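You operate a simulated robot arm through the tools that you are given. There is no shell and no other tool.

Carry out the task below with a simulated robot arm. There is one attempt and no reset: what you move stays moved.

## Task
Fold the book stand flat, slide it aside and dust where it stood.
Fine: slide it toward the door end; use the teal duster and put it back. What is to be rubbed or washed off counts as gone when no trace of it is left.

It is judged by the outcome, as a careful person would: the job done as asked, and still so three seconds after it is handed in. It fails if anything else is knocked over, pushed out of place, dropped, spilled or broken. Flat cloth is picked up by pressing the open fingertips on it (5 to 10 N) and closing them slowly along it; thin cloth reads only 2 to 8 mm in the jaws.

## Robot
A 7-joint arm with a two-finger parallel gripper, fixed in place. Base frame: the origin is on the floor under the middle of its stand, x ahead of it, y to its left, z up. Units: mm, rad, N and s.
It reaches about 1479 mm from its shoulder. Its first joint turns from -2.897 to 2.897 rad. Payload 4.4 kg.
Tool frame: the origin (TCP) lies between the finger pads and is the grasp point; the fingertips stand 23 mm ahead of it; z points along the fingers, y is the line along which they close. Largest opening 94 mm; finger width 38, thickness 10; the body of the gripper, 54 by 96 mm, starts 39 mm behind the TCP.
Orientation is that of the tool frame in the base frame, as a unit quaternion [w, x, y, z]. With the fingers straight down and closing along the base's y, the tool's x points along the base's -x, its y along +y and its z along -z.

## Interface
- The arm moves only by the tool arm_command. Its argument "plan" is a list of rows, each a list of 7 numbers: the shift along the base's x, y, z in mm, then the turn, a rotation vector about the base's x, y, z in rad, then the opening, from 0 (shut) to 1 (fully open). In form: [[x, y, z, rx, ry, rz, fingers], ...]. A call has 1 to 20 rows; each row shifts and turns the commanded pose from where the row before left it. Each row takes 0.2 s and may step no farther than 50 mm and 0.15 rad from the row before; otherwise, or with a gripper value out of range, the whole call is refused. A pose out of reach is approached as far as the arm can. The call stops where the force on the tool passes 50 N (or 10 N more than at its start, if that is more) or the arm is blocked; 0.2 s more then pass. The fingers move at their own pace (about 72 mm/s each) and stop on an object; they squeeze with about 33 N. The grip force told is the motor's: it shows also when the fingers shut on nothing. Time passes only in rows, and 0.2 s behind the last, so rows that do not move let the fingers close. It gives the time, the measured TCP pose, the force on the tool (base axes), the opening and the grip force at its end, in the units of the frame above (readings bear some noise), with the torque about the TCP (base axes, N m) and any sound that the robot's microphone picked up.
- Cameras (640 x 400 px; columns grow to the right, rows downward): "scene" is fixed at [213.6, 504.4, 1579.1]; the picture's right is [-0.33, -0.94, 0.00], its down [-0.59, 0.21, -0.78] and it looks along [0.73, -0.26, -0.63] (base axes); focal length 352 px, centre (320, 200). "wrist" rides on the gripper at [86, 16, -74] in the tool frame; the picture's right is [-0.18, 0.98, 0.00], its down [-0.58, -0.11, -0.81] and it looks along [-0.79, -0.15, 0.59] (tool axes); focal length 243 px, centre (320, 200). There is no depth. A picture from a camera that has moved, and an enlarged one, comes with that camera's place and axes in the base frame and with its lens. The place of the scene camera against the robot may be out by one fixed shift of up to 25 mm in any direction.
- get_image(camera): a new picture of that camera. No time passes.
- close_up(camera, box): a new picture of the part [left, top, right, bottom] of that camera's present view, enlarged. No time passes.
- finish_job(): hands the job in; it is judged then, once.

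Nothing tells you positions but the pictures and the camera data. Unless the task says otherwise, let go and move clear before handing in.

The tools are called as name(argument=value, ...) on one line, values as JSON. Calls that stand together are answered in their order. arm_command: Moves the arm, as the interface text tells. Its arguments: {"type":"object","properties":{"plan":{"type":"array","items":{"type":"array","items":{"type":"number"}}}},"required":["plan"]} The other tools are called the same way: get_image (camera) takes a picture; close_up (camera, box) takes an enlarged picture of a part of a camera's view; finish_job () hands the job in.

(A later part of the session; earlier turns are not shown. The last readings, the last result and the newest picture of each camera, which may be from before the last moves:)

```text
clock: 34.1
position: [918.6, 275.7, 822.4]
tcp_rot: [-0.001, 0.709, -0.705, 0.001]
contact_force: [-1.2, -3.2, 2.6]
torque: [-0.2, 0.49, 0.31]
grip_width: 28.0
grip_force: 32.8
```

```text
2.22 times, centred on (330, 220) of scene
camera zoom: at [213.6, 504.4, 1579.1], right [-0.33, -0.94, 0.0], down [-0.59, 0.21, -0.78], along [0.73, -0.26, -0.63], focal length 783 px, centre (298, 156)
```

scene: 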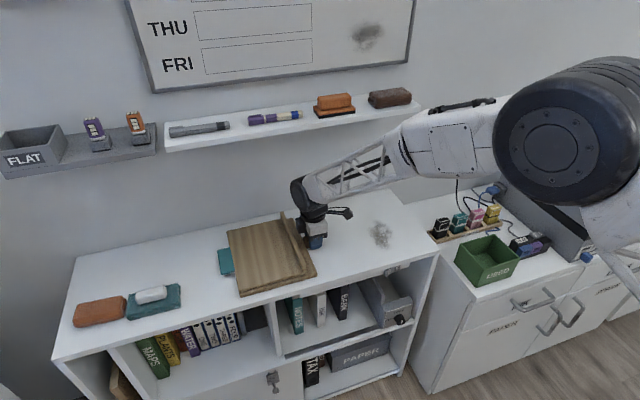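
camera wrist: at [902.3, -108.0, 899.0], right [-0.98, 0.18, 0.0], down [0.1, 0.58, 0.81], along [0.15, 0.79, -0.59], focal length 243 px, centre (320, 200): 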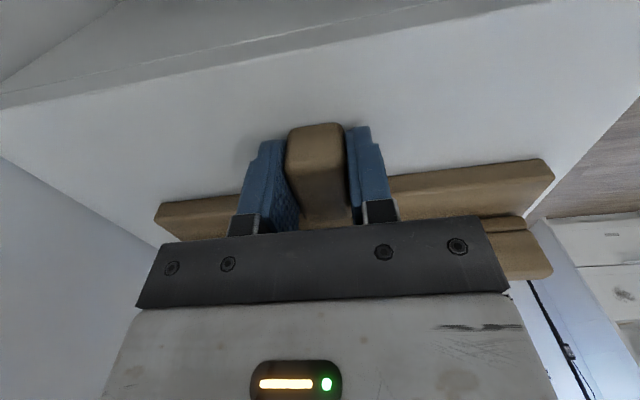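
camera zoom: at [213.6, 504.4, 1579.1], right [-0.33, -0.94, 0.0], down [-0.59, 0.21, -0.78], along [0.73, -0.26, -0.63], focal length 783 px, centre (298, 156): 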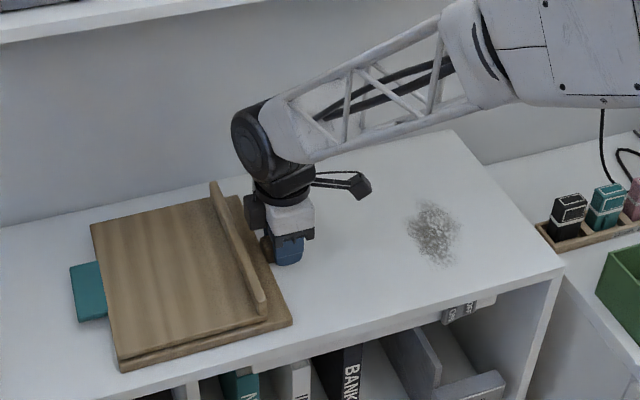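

The stand has moved about 297 mm toward the door, and a dusty grey patch shows where it stood. I'll release the lug, lift straight up, and look at the patch and the duster.

arm_command(plan=[[0, 0, 0, 0, 0, 0, 0.4], [0, 0, 0, 0, 0, 0, 0.6], [0, 0, 0, 0, 0, 0, 0.7], [0, 0, 15, 0, 0, 0, 0.7], [0, 0, 35, 0, 0, 0, 0.7], [0, 0, 45, 0, 0, 0, 0.7], [0, 0, 45, 0, 0, 0, 0.7], [0, -45, 20, 0, 0, 0, 0.7], [0, -45, 20, 0, 0, 0, 0.7], [0, -45, 0, 0, 0, 0, 0.7], [0, -45, 0, 0, 0, 0, 0.7], [0, -45, 0, 0, 0, 0, 0.7]])

get_image(camera="scene")

get_image(camera="wrist")

```text
clock: 36.7
position: [918.3, 49.9, 1004.3]
tcp_rot: [-0.001, 0.709, -0.705, 0.001]
contact_force: [0.0, -0.4, -0.3]
torque: [0.04, 0.01, 0.02]
grip_width: 65.7
grip_force: 0.1
```

```text
taken
```

scene: 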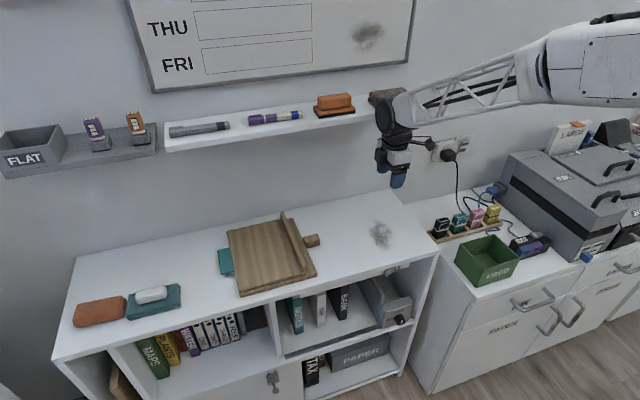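

```text
taken
camera wrist: at [902.5, -36.7, 1078.7], right [-0.98, 0.18, 0.0], down [0.1, 0.58, 0.81], along [0.15, 0.79, -0.59], focal length 243 px, centre (320, 200)
```

wrist: 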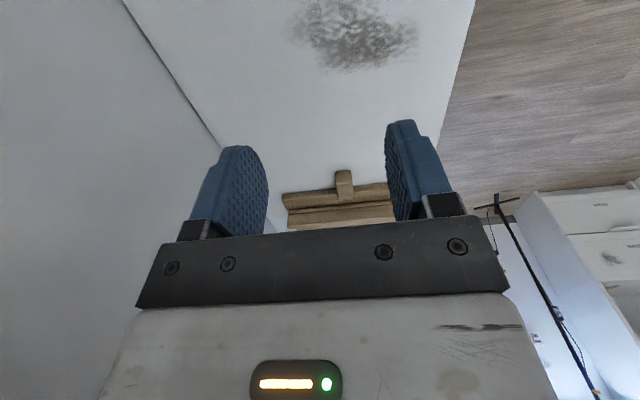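

arm_command(plan=[[0, -45, 10, 0, 0, 0, 0.7], [0, -45, 10, 0, 0, 0, 0.7], [0, -45, 10, 0, 0, 0, 0.7]])

get_image(camera="wrist")

close_up(camera="scene", box=[330, 185, 450, 275])

```text
clock: 37.5
position: [919.5, -82.3, 1034.5]
tcp_rot: [-0.001, 0.709, -0.705, 0.001]
contact_force: [0.3, -0.6, -0.2]
torque: [0.0, -0.01, 0.03]
grip_width: 65.8
grip_force: 0.0
```

```text
taken
camera wrist: at [903.6, -169.0, 1109.6], right [-0.98, 0.18, 0.0], down [0.1, 0.58, 0.81], along [0.15, 0.79, -0.59], focal length 243 px, centre (320, 200)
```

wrist: 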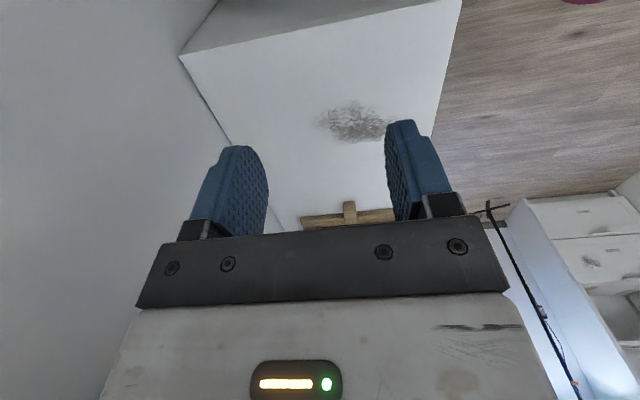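

```text
4.44 times, centred on (390, 230) of scene
camera zoom: at [213.6, 504.4, 1579.1], right [-0.33, -0.94, 0.0], down [-0.59, 0.21, -0.78], along [0.73, -0.26, -0.63], focal length 1566 px, centre (9, 67)
```

zoom: 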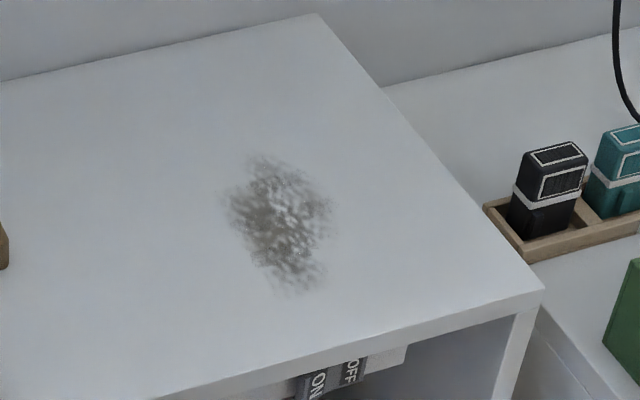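

The dust patch spans about x 825–955, y 15–120, and nothing else seems marked. I'll move over to look at the teal duster.

arm_command(plan=[[-3, 45, 0, 0, 0, 0, 0.7], [-3, 45, 0, 0, 0, 0, 0.7], [-3, 45, 0, 0, 0, 0, 0.7], [-3, 45, 0, 0, 0, 0, 0.7], [-3, 45, 0, 0, 0, 0, 0.7], [-3, 45, 0, 0, 0, 0, 0.7], [-3, 45, 0, 0, 0, 0, 0.7], [-3, 45, 0, 0, 0, 0, 0.7], [-3, 45, 0, 0, 0, 0, 0.7], [-3, 45, 0, 0, 0, 0, 0.7], [-3, 45, 0, 0, 0, 0, 0.7], [-3, 45, 0, 0, 0, 0, 0.7], [-3, 45, 0, 0, 0, 0, 0.7], [-3, 45, -20, 0, 0, 0, 0.7]])

get_image(camera="wrist")

get_image(camera="scene")

```text
clock: 40.5
position: [882.0, 545.8, 1012.8]
tcp_rot: [-0.003, 0.708, -0.706, 0.002]
contact_force: [0.0, -1.0, 0.9]
torque: [-0.05, 0.0, 0.03]
grip_width: 66.1
grip_force: 0.1
```

```text
taken
camera wrist: at [864.6, 459.4, 1087.5], right [-0.98, 0.18, 0.0], down [0.1, 0.58, 0.81], along [0.15, 0.79, -0.59], focal length 243 px, centre (320, 200)
```

wrist: 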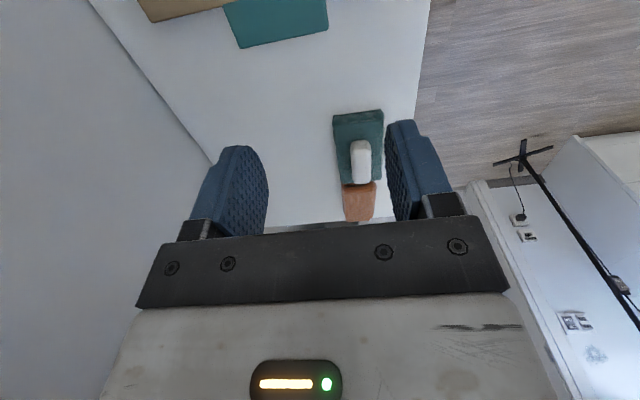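

```text
taken
```

scene: 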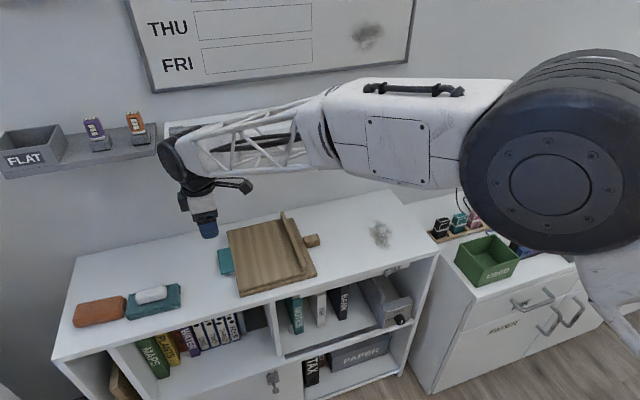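

close_up(camera="wrist", box=[310, 95, 400, 225])

close_up(camera="scene", box=[60, 270, 200, 340])

```text
3.08 times, centred on (355, 160) of wrist
camera zoom: at [864.6, 459.4, 1087.5], right [-0.98, 0.18, 0.0], down [0.1, 0.58, 0.81], along [0.15, 0.79, -0.59], focal length 746 px, centre (212, 323)
```

zoom: 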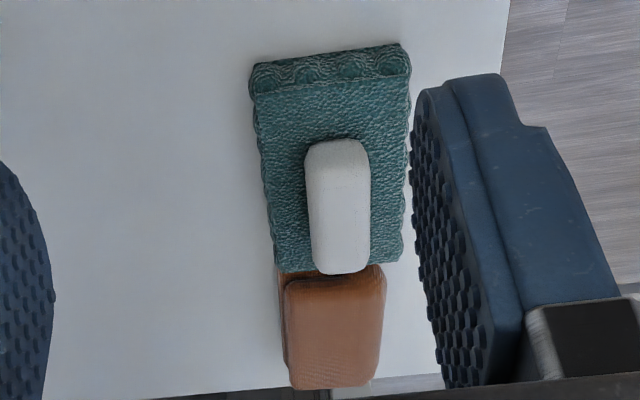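

```text
4.57 times, centred on (130, 305) of scene
camera zoom: at [213.6, 504.4, 1579.1], right [-0.33, -0.94, 0.0], down [-0.59, 0.21, -0.78], along [0.73, -0.26, -0.63], focal length 1611 px, centre (1189, -280)
```

zoom: 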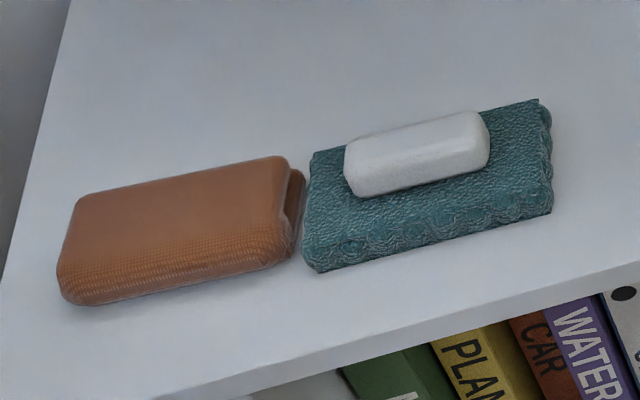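

The duster pad is square to the axes: x 818–889, y 664–790, with its top at about z 811. The white handle is centred at (853, 727) and about 30 mm wide, so I'll go above it with the fingers closing along x.

arm_command(plan=[[-7, 45, 0, 0, 0, 0, 0.75], [-7, 45, 0, 0, 0, 0, 0.75], [-7, 45, 0, 0, 0, 0, 0.75], [-7.5, 46, 0, 0, 0, 0, 0.75], [0, 0, -40, 0, 0, 0, 0.75], [0, 0, -40, 0, 0, 0, 0.75], [0, 0, -33, 0, 0, 0, 0.75], [0, 0, 0, 0, 0, 0, 0.75]])

get_image(camera="wrist")

close_up(camera="scene", box=[60, 220, 220, 340])

```text
clock: 42.3
position: [847.7, 724.8, 901.7]
tcp_rot: [-0.001, 0.709, -0.705, 0.001]
contact_force: [-0.5, 0.4, -1.0]
torque: [-0.01, 0.03, 0.0]
grip_width: 70.7
grip_force: 0.0
```

```text
taken
camera wrist: at [831.8, 638.3, 976.1], right [-0.98, 0.18, 0.0], down [0.1, 0.58, 0.81], along [0.15, 0.79, -0.59], focal length 243 px, centre (320, 200)
```

wrist: 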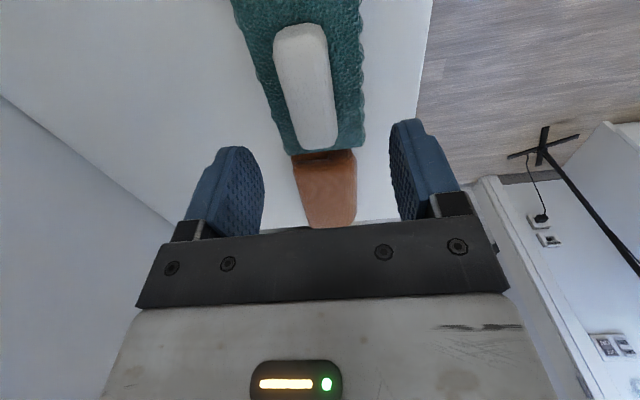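

```text
3.33 times, centred on (140, 280) of scene
camera zoom: at [213.6, 504.4, 1579.1], right [-0.33, -0.94, 0.0], down [-0.59, 0.21, -0.78], along [0.73, -0.26, -0.63], focal length 1175 px, centre (920, -67)
```

zoom: 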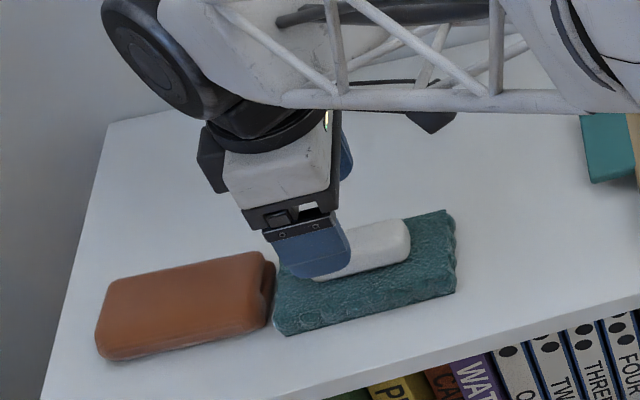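

The handle is centred near (854, 724), so I'll shift 6 mm in x, lower until the tips are just above the pad, and close.

arm_command(plan=[[6, -1, -25, 0, 0, 0, 0.75], [0, 0, -20, 0, 0, 0, 0.75], [0, 0, -10, 0, 0, 0, 0.75], [0, 0, -4, 0, 0, 0, 0.75], [0, 0, 0, 0, 0, 0, 0.75]])

close_up(camera="scene", box=[60, 220, 220, 340])

get_image(camera="wrist")

```text
clock: 43.5
position: [855.8, 723.6, 840.8]
tcp_rot: [-0.001, 0.709, -0.705, 0.002]
contact_force: [-0.2, -0.6, 0.3]
torque: [0.04, 0.04, 0.02]
grip_width: 70.6
grip_force: 0.1
```

```text
3.33 times, centred on (140, 280) of scene
camera zoom: at [213.6, 504.4, 1579.1], right [-0.33, -0.94, 0.0], down [-0.59, 0.21, -0.78], along [0.73, -0.26, -0.63], focal length 1175 px, centre (920, -67)
```

zoom: 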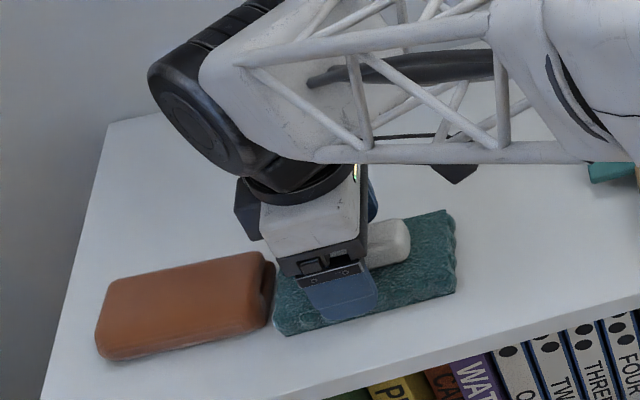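

```text
taken
camera wrist: at [838.5, 637.5, 916.4], right [-0.98, 0.18, 0.0], down [0.1, 0.58, 0.81], along [0.15, 0.79, -0.59], focal length 243 px, centre (320, 200)
```

wrist: 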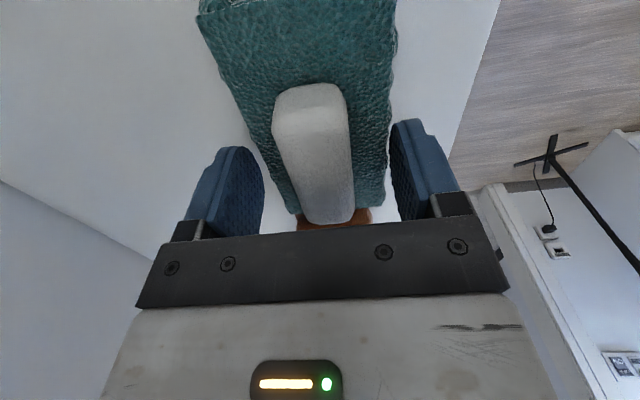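

arm_command(plan=[[-1, 0, 0, 0, 0, 0, 0.55], [0, 0, 0, 0, 0, 0, 0.42], [0, 0, 0, 0, 0, 0, 0.34], [0, 0, 0, 0, 0, 0, 0.2], [0, 0, 0, 0, 0, 0, 0], [0, 0, 0, 0, 0, 0, 0]])

get_image(camera="wrist")

close_up(camera="scene", box=[60, 220, 220, 340])

```text
clock: 44.9
position: [854.0, 725.3, 842.2]
tcp_rot: [-0.001, 0.709, -0.705, 0.001]
contact_force: [0.0, 0.5, 0.1]
torque: [0.0, -0.03, -0.01]
grip_width: 63.9
grip_force: 33.0
```

```text
taken
camera wrist: at [837.4, 638.0, 916.6], right [-0.98, 0.18, 0.0], down [0.1, 0.58, 0.81], along [0.15, 0.79, -0.59], focal length 243 px, centre (320, 200)
```

wrist: 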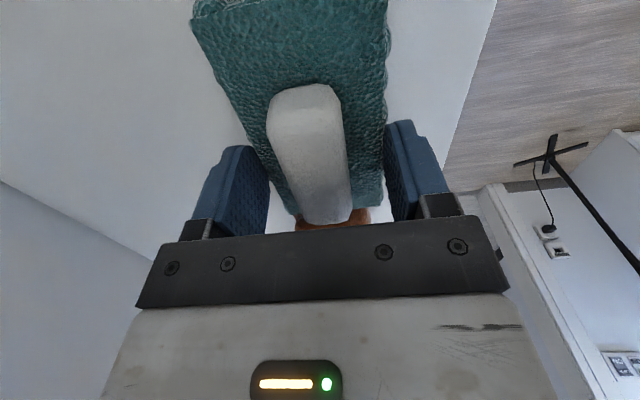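

```text
3.33 times, centred on (140, 280) of scene
camera zoom: at [213.6, 504.4, 1579.1], right [-0.33, -0.94, 0.0], down [-0.59, 0.21, -0.78], along [0.73, -0.26, -0.63], focal length 1175 px, centre (920, -67)
```

zoom: 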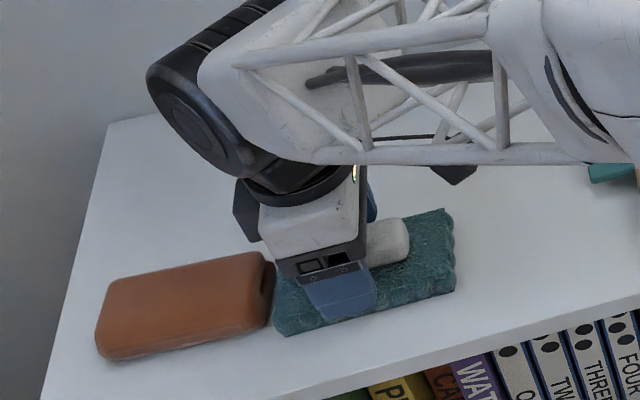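

The fingers stopped at 64 mm, so they caught the pad's sides rather than the handle, and the pad is a little taller than I figured. I'll reopen, rise 11 mm, and close on the handle itself.

arm_command(plan=[[0, 0, 0, 0, 0, 0, 0.72], [0, 0, 0, 0, 0, 0, 0.78], [0, 0, 6, 0, 0, 0, 0.78], [0, 0, 5, 0, 0, 0, 0.78], [0, 0, 0, 0, 0, 0, 0.6], [0, 0, 0, 0, 0, 0, 0.5], [0, 0, 0, 0, 0, 0, 0.4], [0, 0, 0, 0, 0, 0, 0.34]])

get_image(camera="wrist")

close_up(camera="scene", box=[60, 220, 220, 340])

```text
clock: 46.7
position: [852.2, 725.3, 854.3]
tcp_rot: [-0.002, 0.709, -0.705, 0.002]
contact_force: [0.0, -0.5, 0.7]
torque: [0.01, 0.01, -0.03]
grip_width: 31.9
grip_force: 0.0
```

```text
taken
camera wrist: at [837.3, 639.2, 928.1], right [-0.98, 0.18, 0.0], down [0.1, 0.58, 0.81], along [0.15, 0.79, -0.59], focal length 243 px, centre (320, 200)
```

wrist: 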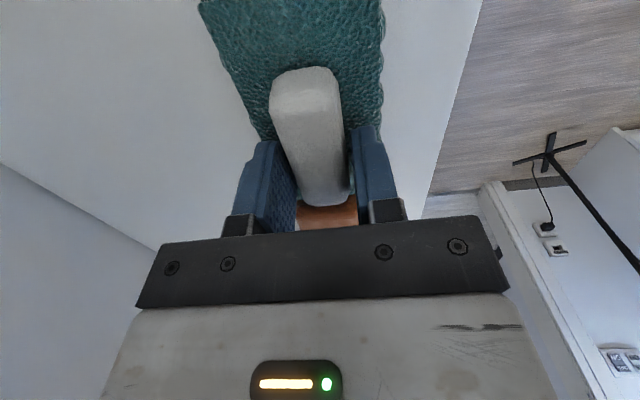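

```text
3.33 times, centred on (140, 280) of scene
camera zoom: at [213.6, 504.4, 1579.1], right [-0.33, -0.94, 0.0], down [-0.59, 0.21, -0.78], along [0.73, -0.26, -0.63], focal length 1175 px, centre (920, -67)
```

zoom: 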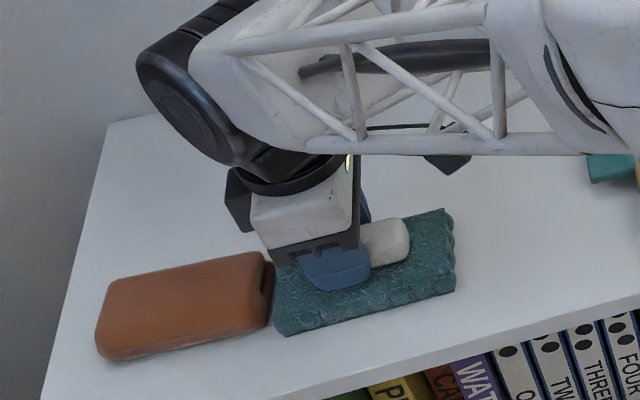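

The fingers now straddle the handle just above the pad. Closing fully.

arm_command(plan=[[0, 0, 0, 0, 0, 0, 0.2], [0, 0, 0, 0, 0, 0, 0], [0, 0, 0, 0, 0, 0, 0]])

get_image(camera="wrist")

```text
clock: 47.5
position: [853.9, 725.4, 853.7]
tcp_rot: [-0.002, 0.709, -0.705, 0.001]
contact_force: [-0.6, 0.4, -0.6]
torque: [0.02, 0.0, 0.0]
grip_width: 27.1
grip_force: 33.2
```

```text
taken
camera wrist: at [837.3, 639.2, 928.1], right [-0.98, 0.18, 0.0], down [0.1, 0.58, 0.81], along [0.15, 0.79, -0.59], focal length 243 px, centre (320, 200)
```

wrist: 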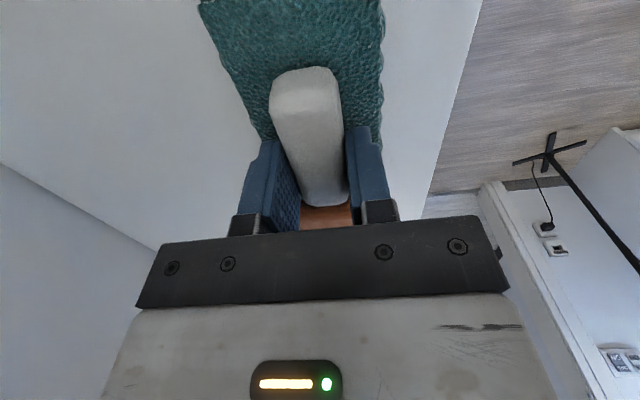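

The handle is held at 27.1 mm. The duster's home pose to remember is TCP (853.9, 725.4, 853.7). Now I'll lift straight up.

arm_command(plan=[[0, 0, 5, 0, 0, 0, 0], [0, 0, 10, 0, 0, 0, 0], [0, 0, 20, 0, 0, 0, 0], [0, 0, 35, 0, 0, 0, 0], [0, 0, 35, 0, 0, 0, 0], [0, 0, 0, 0, 0, 0, 0]])

get_image(camera="wrist")

get_image(camera="scene")

```text
clock: 48.9
position: [854.1, 725.8, 957.7]
tcp_rot: [-0.001, 0.709, -0.705, 0.0]
contact_force: [-0.4, -0.4, -0.7]
torque: [0.01, 0.01, 0.02]
grip_width: 27.5
grip_force: 33.6
```

```text
taken
camera wrist: at [838.3, 639.6, 1032.4], right [-0.98, 0.18, 0.0], down [0.1, 0.58, 0.81], along [0.15, 0.79, -0.59], focal length 243 px, centre (320, 200)
```

wrist: 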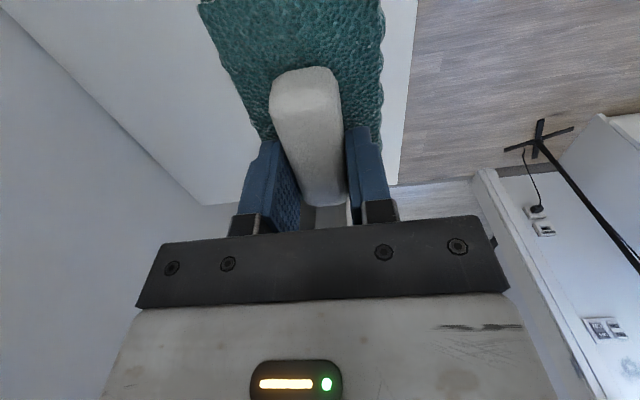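

```text
taken
```

scene: 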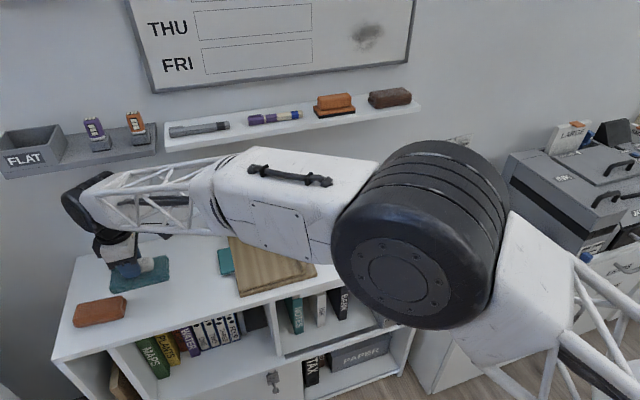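

The duster hangs securely. I'll carry it back over the folded stand, well above it, to the dust patch.

arm_command(plan=[[2, -44, 5, 0, 0, 0, 0], [2, -44, 5, 0, 0, 0, 0], [2, -44, 0, 0, 0, 0, 0], [2, -44, 0, 0, 0, 0, 0], [2, -44, 0, 0, 0, 0, 0], [2, -44, 0, 0, 0, 0, 0], [2, -44, 0, 0, 0, 0, 0], [2, -44, 0, 0, 0, 0, 0], [3, -44, 0, 0, 0, 0, 0], [3, -44, 0, 0, 0, 0, 0], [3, -44, 0, 0, 0, 0, 0], [3, -44, 0, 0, 0, 0, 0], [3, -44, 0, 0, 0, 0, 0], [3, -44, 0, 0, 0, 0, 0], [2, -42, 0, 0, 0, 0, 0], [0, 0, 0, 0, 0, 0, 0]])

get_image(camera="scene")

get_image(camera="wrist")

```text
clock: 52.3
position: [889.9, 68.2, 969.4]
tcp_rot: [-0.001, 0.709, -0.705, 0.001]
contact_force: [1.0, 0.1, -0.6]
torque: [-0.01, 0.01, 0.02]
grip_width: 27.7
grip_force: 33.8
```

```text
taken
```

scene: 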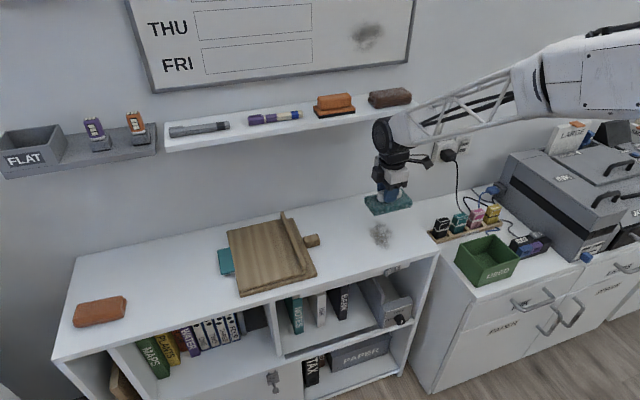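

```text
taken
camera wrist: at [873.4, -18.0, 1043.5], right [-0.98, 0.18, 0.0], down [0.1, 0.58, 0.81], along [0.15, 0.79, -0.59], focal length 243 px, centre (320, 200)
```

wrist: 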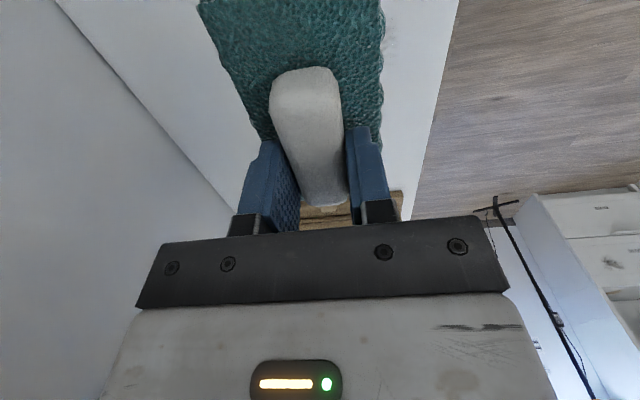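

The duster is above the dust. I'll lower it to just over the surface and then feel for contact in small steps.

arm_command(plan=[[0, 0, -35, 0, 0, 0, 0], [0, 0, -35, 0, 0, 0, 0], [0, 0, -25, 0, 0, 0, 0], [0, 0, -12, 0, 0, 0, 0], [0, 0, -5, 0, 0, 0, 0], [0, 0, 0, 0, 0, 0, 0]])

```text
clock: 53.7
position: [889.7, 66.4, 855.9]
tcp_rot: [-0.001, 0.709, -0.705, 0.001]
contact_force: [-0.4, 0.0, -1.0]
torque: [0.02, 0.0, -0.02]
grip_width: 27.2
grip_force: 32.5
```

The duster is at about z 856, just above contact. I'll inch down to press lightly.

arm_command(plan=[[0, 0, -1.5, 0, 0, 0, 0], [0, 0, -1.5, 0, 0, 0, 0], [0, 0, 0, 0, 0, 0, 0]])

```text
clock: 54.5
position: [888.9, 67.0, 853.6]
tcp_rot: [-0.002, 0.709, -0.705, 0.002]
contact_force: [-0.1, -1.6, 6.1]
torque: [-0.17, 0.24, 0.01]
grip_width: 27.6
grip_force: 33.1
```

Contact is at 6 N. I'll press slightly more and wipe along x across the whole patch.

arm_command(plan=[[0, 0, -0.8, 0, 0, 0, 0], [10, 0, 0, 0, 0, 0, 0], [12, 0, 0, 0, 0, 0, 0], [12, 0, 0, 0, 0, 0, 0], [12, 0, 0, 0, 0, 0, 0], [12, 0, 0, 0, 0, 0, 0], [12, 0, 0, 0, 0, 0, 0], [0, 0, 0, 0, 0, 0, 0], [-12, 0, 0, 0, 0, 0, 0], [-12, 0, 0, 0, 0, 0, 0], [-12, 0, 0, 0, 0, 0, 0], [-12, 0, 0, 0, 0, 0, 0], [-12, 0, 0, 0, 0, 0, 0], [-12, 0, 0, 0, 0, 0, 0]])

close_up(camera="scene", box=[320, 150, 460, 280])

```text
clock: 57.5
position: [887.1, 68.1, 853.0]
tcp_rot: [-0.001, 0.709, -0.705, 0.002]
contact_force: [7.9, 0.3, 14.6]
torque: [0.01, -0.07, 0.02]
grip_width: 27.7
grip_force: 33.3
```

```text
3.08 times, centred on (390, 215) of scene
camera zoom: at [213.6, 504.4, 1579.1], right [-0.33, -0.94, 0.0], down [-0.59, 0.21, -0.78], along [0.73, -0.26, -0.63], focal length 1084 px, centre (105, 154)
```

zoom: 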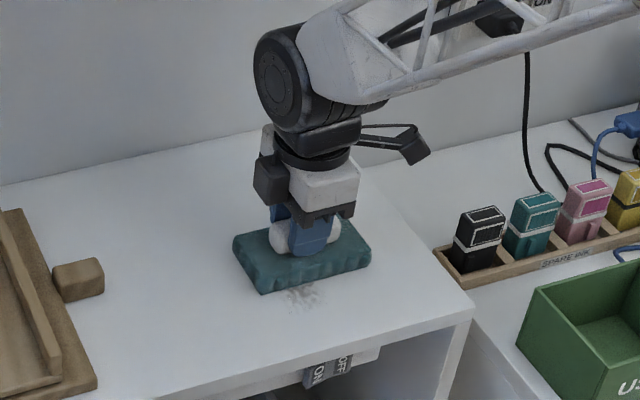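

The dust comes off where the pad has passed. I'll carry on toward the front part, then make further passes shifted in y.

arm_command(plan=[[-12, 0, 0, 0, 0, 0, 0], [-12, 0, 0, 0, 0, 0, 0], [-12, 0, 0, 0, 0, 0, 0], [-12, 0, 0, 0, 0, 0, 0], [-12, 0, 0, 0, 0, 0, 0], [-10, 0, 0, 0, 0, 0, 0], [0, -10, 0, 0, 0, 0, 0], [0, -10, 0, 0, 0, 0, 0], [12, 0, 0, 0, 0, 0, 0], [12, 0, 0, 0, 0, 0, 0], [12, 0, 0, 0, 0, 0, 0], [12, 0, 0, 0, 0, 0, 0], [12, 0, 0, 0, 0, 0, 0], [12, 0, 0, 0, 0, 0, 0], [12, 0, 0, 0, 0, 0, 0], [12, 0, 0, 0, 0, 0, 0], [12, 0, 0, 0, 0, 0, 0], [12, 0, 0, 0, 0, 0, 0], [12, 0, 0, 0, 0, 0, 0], [12, 0, 0, 0, 0, 0, 0]])

close_up(camera="scene", box=[320, 150, 460, 280])

```text
clock: 61.7
position: [962.5, 48.4, 852.9]
tcp_rot: [-0.001, 0.709, -0.705, 0.001]
contact_force: [-13.0, 0.9, 24.9]
torque: [0.01, 0.29, -0.03]
grip_width: 27.3
grip_force: 33.0
```

```text
3.08 times, centred on (390, 215) of scene
camera zoom: at [213.6, 504.4, 1579.1], right [-0.33, -0.94, 0.0], down [-0.59, 0.21, -0.78], along [0.73, -0.26, -0.63], focal length 1084 px, centre (105, 154)
```

zoom: 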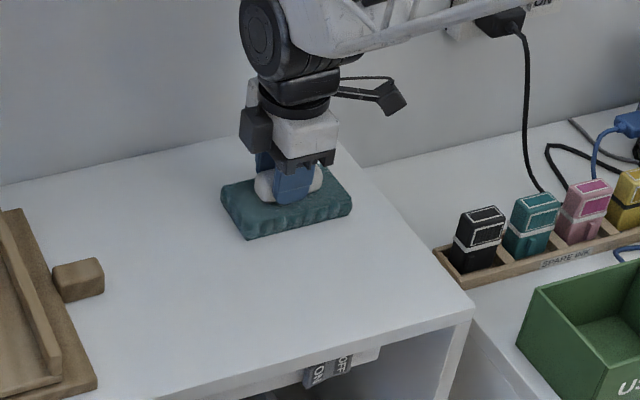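

The patch looks clean already, and the normal force has crept up to 25 N. I'll ease off a bit and make another pass shifted toward +y.

arm_command(plan=[[0, 12, 0.6, 0, 0, 0, 0], [0, 12, 0.4, 0, 0, 0, 0], [0, 12, 0, 0, 0, 0, 0], [0, 10, 0, 0, 0, 0, 0], [-12, 0, 0, 0, 0, 0, 0], [-12, 0, 0, 0, 0, 0, 0], [-12, 0, 0, 0, 0, 0, 0], [-12, 0, 0, 0, 0, 0, 0], [-12, 0, 0, 0, 0, 0, 0], [-12, 0, 0, 0, 0, 0, 0], [-12, 0, 0, 0, 0, 0, 0], [-12, 0, 0, 0, 0, 0, 0], [-12, 0, 0, 0, 0, 0, 0], [-12, 0, 0, 0, 0, 0, 0], [-12, 0, 0, 0, 0, 0, 0], [-12, 0, 0, 0, 0, 0, 0]])

close_up(camera="scene", box=[320, 150, 460, 280])

```text
clock: 65.1
position: [819.7, 94.0, 853.8]
tcp_rot: [-0.002, 0.709, -0.706, 0.001]
contact_force: [6.2, -0.3, 11.4]
torque: [-0.11, 0.0, 0.06]
grip_width: 27.5
grip_force: 32.8
```

```text
3.08 times, centred on (390, 215) of scene
camera zoom: at [213.6, 504.4, 1579.1], right [-0.33, -0.94, 0.0], down [-0.59, 0.21, -0.78], along [0.73, -0.26, -0.63], focal length 1084 px, centre (105, 154)
```

zoom: 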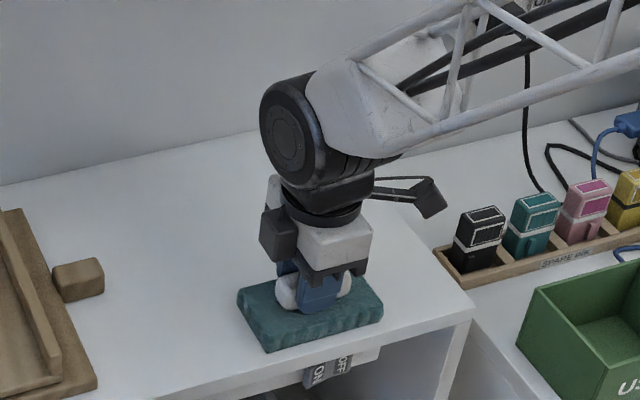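

I'll take one more pass over the rest of the old footprint (y up to about 213), clear of the stand, then inspect.

arm_command(plan=[[4, 13, 0, 0, 0, 0, 0], [0, 14, 0, 0, 0, 0, 0], [0, 14, 0, 0, 0, 0, 0], [0, 14, 0, 0, 0, 0, 0], [13, 0, 0, 0, 0, 0, 0], [13, 0, 0, 0, 0, 0, 0], [13, 0, 0, 0, 0, 0, 0], [13, 0, 0, 0, 0, 0, 0], [13, 0, 0, 0, 0, 0, 0], [13, 0, 0, 0, 0, 0, 0], [13, 0, 0, 0, 0, 0, 0], [13, 0, 0, 0, 0, 0, 0], [13, 0, 0, 0, 0, 0, 0], [13, 0, 0, 0, 0, 0, 0], [13, 0, 0, 0, 0, 0, 0], [13, 0, 0, 0, 0, 0, 0], [13, 0, 0, 0, 0, 0, 0]])

arm_command(plan=[[0, -14, 0, 0, 0, 0, 0], [0, -14, 0, 0, 0, 0, 0], [0, -14, 0, 0, 0, 0, 0], [0, -14, 0, 0, 0, 0, 0], [0, -14, 0, 0, 0, 0, 0], [-13, 0, 0, 0, 0, 0, 0], [-13, 0, 0, 0, 0, 0, 0], [-13, 0, 0, 0, 0, 0, 0], [-13, 0, 0, 0, 0, 0, 0], [-13, 0, 0, 0, 0, 0, 0], [-13, 0, 0, 0, 0, 0, 0], [-13, 0, 0, 0, 0, 0, 0], [-13, 0, 0, 0, 0, 0, 0], [-13, 0, 0, 0, 0, 0, 0], [-13, 0, 0, 0, 0, 0, 0], [-13, 0, 0, 0, 0, 0, 0], [-10, 0, 0, 0, 0, 0, 0]])

close_up(camera="scene", box=[320, 150, 460, 280])

```text
clock: 68.7
position: [991.2, 147.4, 853.3]
tcp_rot: [-0.002, 0.709, -0.705, 0.002]
contact_force: [-0.4, -0.5, -0.7]
torque: [0.01, 0.04, -0.01]
grip_width: 27.4
grip_force: 32.9
```

```text
clock: 72.3
position: [838.1, 78.3, 855.0]
tcp_rot: [-0.002, 0.709, -0.705, 0.002]
contact_force: [0.1, -0.9, -0.8]
torque: [0.0, -0.01, -0.01]
grip_width: 27.0
grip_force: 32.8
```

```text
3.08 times, centred on (390, 215) of scene
camera zoom: at [213.6, 504.4, 1579.1], right [-0.33, -0.94, 0.0], down [-0.59, 0.21, -0.78], along [0.73, -0.26, -0.63], focal length 1084 px, centre (105, 154)
```

zoom: 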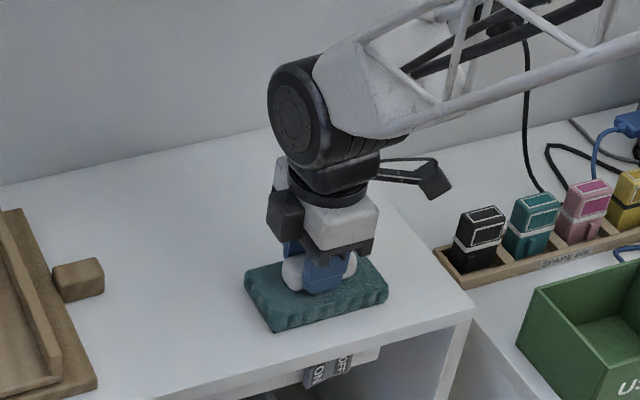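

The last pass lost contact, though the earlier ones covered the patch. I'll lift the duster and inspect the surface.

arm_command(plan=[[5, 0, 35, 0, 0, 0, 0], [0, 0, 35, 0, 0, 0, 0], [0, 0, 35, 0, 0, 0, 0], [0, -45, 30, 0, 0, 0, 0], [0, -45, 0, 0, 0, 0, 0], [0, -45, 0, 0, 0, 0, 0], [0, -45, 0, 0, 0, 0, 0]])

close_up(camera="scene", box=[310, 180, 450, 280])

get_image(camera="wrist")

close_up(camera="scene", box=[355, 205, 415, 260])

```text
refused: row 4 steps farther than a row can; nothing moved
```

```text
4.00 times, centred on (380, 230) of scene
camera zoom: at [213.6, 504.4, 1579.1], right [-0.33, -0.94, 0.0], down [-0.59, 0.21, -0.78], along [0.73, -0.26, -0.63], focal length 1410 px, centre (80, 80)
```

zoom: 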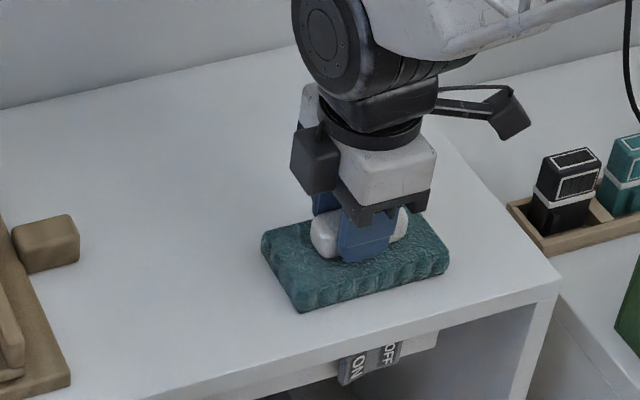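

```text
taken
camera wrist: at [822.0, -7.9, 928.8], right [-0.98, 0.18, 0.0], down [0.1, 0.58, 0.81], along [0.15, 0.79, -0.59], focal length 243 px, centre (320, 200)
```

wrist: 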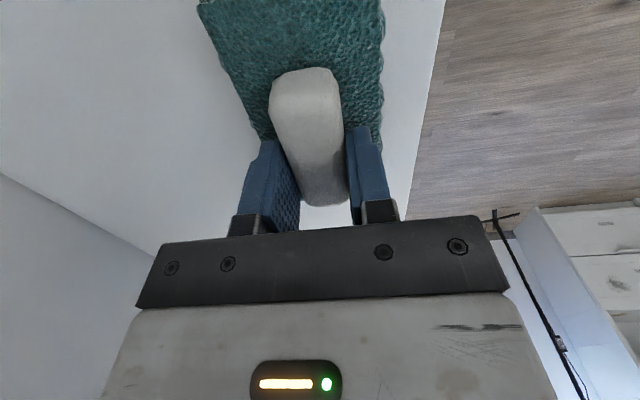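

```text
7.27 times, centred on (385, 232) of scene
camera zoom: at [213.6, 504.4, 1579.1], right [-0.33, -0.94, 0.0], down [-0.59, 0.21, -0.78], along [0.73, -0.26, -0.63], focal length 2563 px, centre (-153, -36)
```

zoom: 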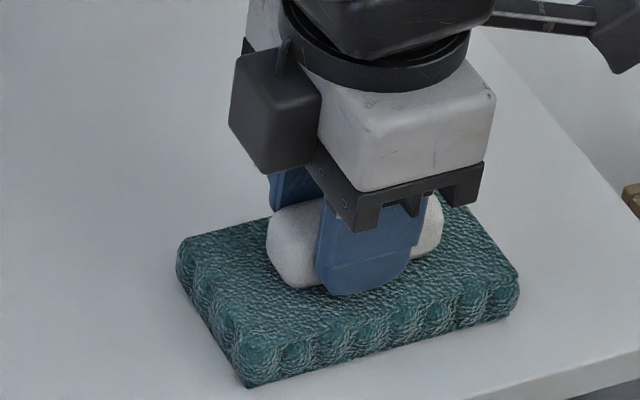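

That lift was refused (diagonal step too long), so I'll redo it with smaller steps.

arm_command(plan=[[5, 0, 35, 0, 0, 0, 0], [0, 0, 35, 0, 0, 0, 0], [0, 0, 35, 0, 0, 0, 0], [0, 40, 20, 0, 0, 0, 0], [0, 45, 10, 0, 0, 0, 0], [0, 45, 0, 0, 0, 0, 0], [0, 45, 0, 0, 0, 0, 0], [0, 45, 0, 0, 0, 0, 0], [0, 45, 0, 0, 0, 0, 0], [0, 45, 0, 0, 0, 0, 0]])

close_up(camera="scene", box=[310, 180, 450, 280])

get_image(camera="wrist")

get_image(camera="scene")

close_up(camera="scene", box=[355, 205, 415, 260])

```text
clock: 74.5
position: [844.2, 386.3, 988.4]
tcp_rot: [-0.002, 0.708, -0.706, 0.002]
contact_force: [-0.7, 0.5, -0.8]
torque: [-0.04, -0.05, 0.0]
grip_width: 27.5
grip_force: 33.0
```

```text
4.00 times, centred on (380, 230) of scene
camera zoom: at [213.6, 504.4, 1579.1], right [-0.33, -0.94, 0.0], down [-0.59, 0.21, -0.78], along [0.73, -0.26, -0.63], focal length 1410 px, centre (80, 80)
```

zoom: 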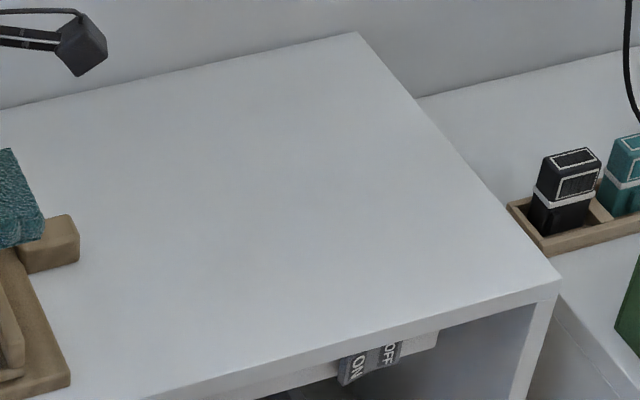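

```text
taken
camera wrist: at [826.3, 299.2, 1063.0], right [-0.98, 0.18, 0.0], down [0.1, 0.58, 0.81], along [0.15, 0.79, -0.59], focal length 243 px, centre (320, 200)
```

wrist: 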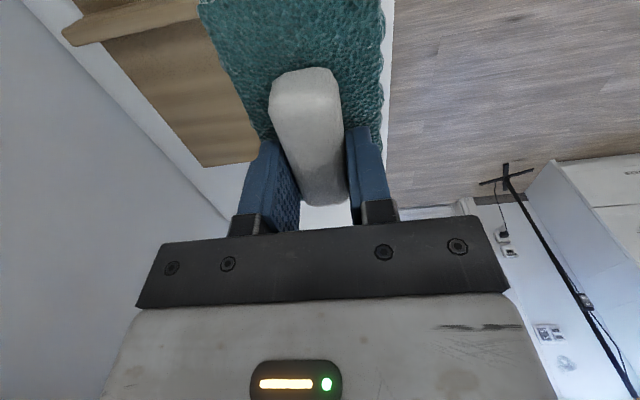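

```text
taken
```

scene: 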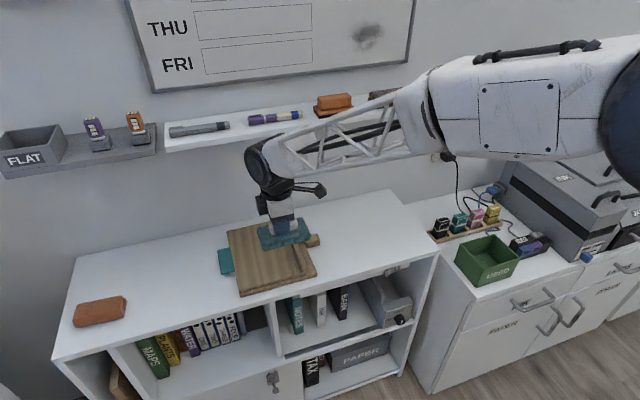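

```text
7.27 times, centred on (385, 232) of scene
camera zoom: at [213.6, 504.4, 1579.1], right [-0.33, -0.94, 0.0], down [-0.59, 0.21, -0.78], along [0.73, -0.26, -0.63], focal length 2563 px, centre (-153, -36)
```

zoom: 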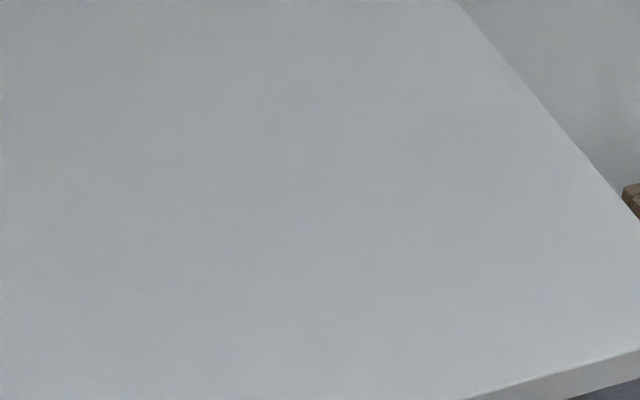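

The surface is clean even at high magnification, with no trace of dust. Now I'll carry the duster back above its home spot.

arm_command(plan=[[1.5, 42, 0, 0, 0, 0, 0], [1.5, 42, 0, 0, 0, 0, 0], [1.5, 42, 0, 0, 0, 0, 0], [1, 42, 0, 0, 0, 0, 0], [1, 42, 0, 0, 0, 0, 0], [1, 42, 0, 0, 0, 0, 0], [1, 42, 0, 0, 0, 0, 0], [1, 42, 0, 0, 0, 0, 0], [0, 0, -30, 0, 0, 0, 0], [0, 0, -35, 0, 0, 0, 0], [0, 0, -30, 0, 0, 0, 0], [0, 0, 0, 0, 0, 0, 0], [0, 0, 0, 0, 0, 0, 0]])

close_up(camera="scene", box=[60, 220, 220, 340])

get_image(camera="wrist")

```text
clock: 77.3
position: [853.1, 723.2, 893.2]
tcp_rot: [-0.002, 0.709, -0.705, 0.001]
contact_force: [-1.1, 0.2, -0.4]
torque: [-0.03, 0.01, -0.01]
grip_width: 27.3
grip_force: 33.3
```

```text
3.33 times, centred on (140, 280) of scene
camera zoom: at [213.6, 504.4, 1579.1], right [-0.33, -0.94, 0.0], down [-0.59, 0.21, -0.78], along [0.73, -0.26, -0.63], focal length 1175 px, centre (920, -67)
```

zoom: 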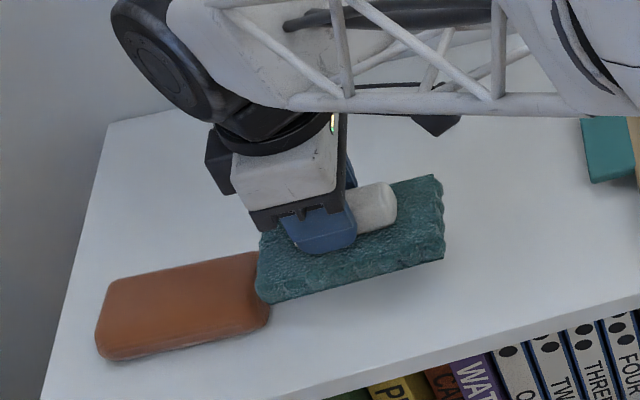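

```text
taken
camera wrist: at [836.5, 637.1, 968.0], right [-0.98, 0.18, 0.0], down [0.1, 0.58, 0.81], along [0.15, 0.79, -0.59], focal length 243 px, centre (320, 200)
```

wrist: 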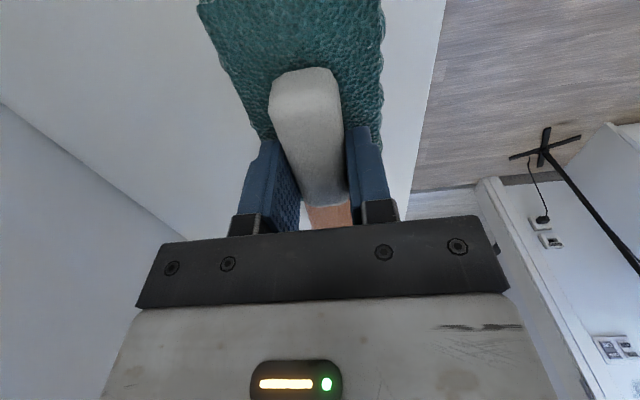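

The duster is right above its home, so I'll lower it onto the surface.

arm_command(plan=[[0.5, 1, -15, 0, 0, 0, 0], [0, 0, -13, 0, 0, 0, 0], [0, 0, -6, 0, 0, 0, 0], [0, 0, -3, 0, 0, 0, 0], [0, 0, -1.5, 0, 0, 0, 0], [0, 0, 0, 0, 0, 0, 0]])

close_up(camera="scene", box=[60, 220, 220, 340])

```text
clock: 78.7
position: [852.8, 726.0, 854.5]
tcp_rot: [-0.002, 0.709, -0.705, 0.0]
contact_force: [-0.1, 0.1, -0.4]
torque: [0.05, 0.0, 0.01]
grip_width: 27.3
grip_force: 32.8
```

```text
3.33 times, centred on (140, 280) of scene
camera zoom: at [213.6, 504.4, 1579.1], right [-0.33, -0.94, 0.0], down [-0.59, 0.21, -0.78], along [0.73, -0.26, -0.63], focal length 1175 px, centre (920, -67)
```

zoom: 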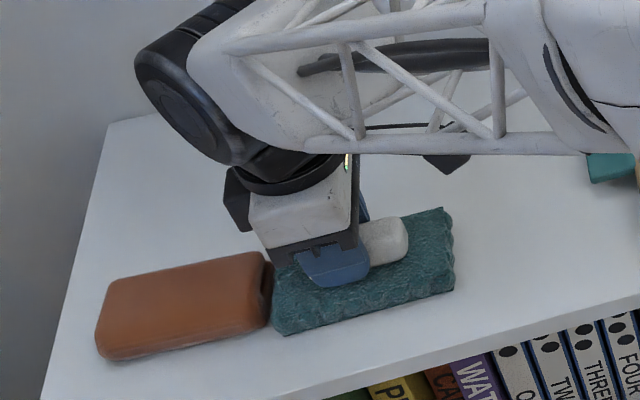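

The duster is back in place, a hair above the surface. I'll lower 1 mm more to touch, open the fingers, and lift straight up.

arm_command(plan=[[0, 0, -1, 0, 0, 0, 0], [0, 0, -0.5, 0, 0, 0, 0], [0, 0, 0, 0, 0, 0, 0]])

arm_command(plan=[[0, 0, 0, 0, 0, 0, 0.33], [0, 0, 0, 0, 0, 0, 0.4], [0, 0, 0, 0, 0, 0, 0.5], [0, 0, 3, 0, 0, 0, 0.6], [0, 0, 12, 0, 0, 0, 0.6], [0, 0, 30, 0, 0, 0, 0.6], [0, 0, 45, 0, 0, 0, 0.6], [0, 0, 45, 0, 0, 0, 0.6], [0, -45, 0, 0, 0, 0, 0.6], [0, -45, 0, 0, 0, 0, 0.6], [0, -45, 0, 0, 0, 0, 0.6], [0, -45, 0, 0, 0, 0, 0.6], [0, -45, 0, 0, 0, 0, 0.6]])

get_image(camera="wrist")

get_image(camera="scene")

close_up(camera="scene", box=[60, 220, 220, 340])

```text
clock: 79.5
position: [853.8, 726.1, 855.3]
tcp_rot: [-0.001, 0.71, -0.705, 0.001]
contact_force: [-0.2, 0.0, -0.6]
torque: [-0.01, 0.01, 0.0]
grip_width: 27.1
grip_force: 32.8
```

```text
clock: 82.3
position: [854.7, 502.2, 989.4]
tcp_rot: [-0.001, 0.709, -0.705, 0.002]
contact_force: [0.3, 0.1, 0.1]
torque: [0.03, 0.05, 0.01]
grip_width: 56.5
grip_force: 0.2
```

```text
taken
camera wrist: at [837.5, 416.3, 1064.3], right [-0.98, 0.18, 0.0], down [0.1, 0.58, 0.81], along [0.15, 0.79, -0.59], focal length 243 px, centre (320, 200)
```

wrist: 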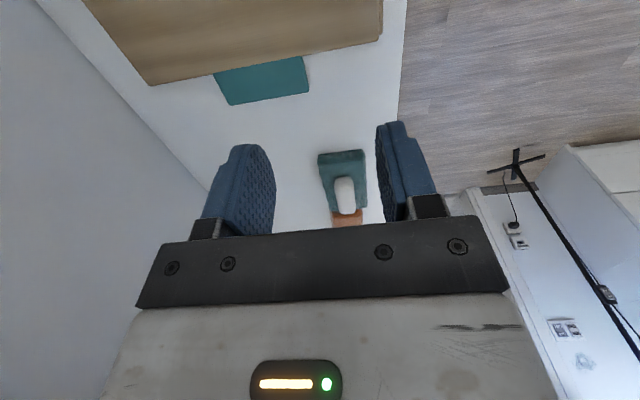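

```text
taken
```

scene: 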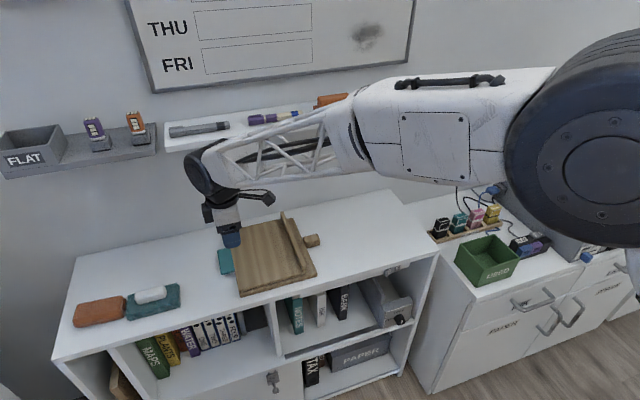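

```text
3.33 times, centred on (140, 280) of scene
camera zoom: at [213.6, 504.4, 1579.1], right [-0.33, -0.94, 0.0], down [-0.59, 0.21, -0.78], along [0.73, -0.26, -0.63], focal length 1175 px, centre (920, -67)
```

zoom: 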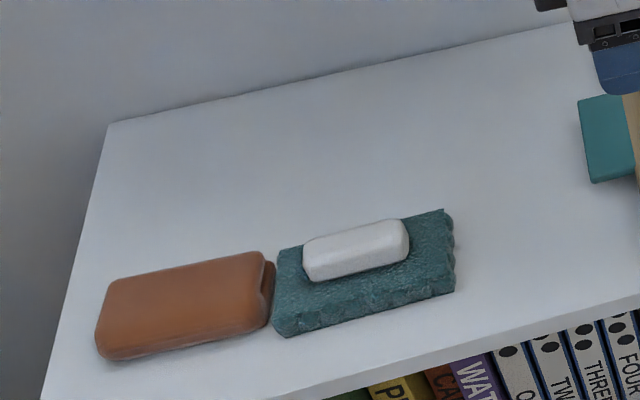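

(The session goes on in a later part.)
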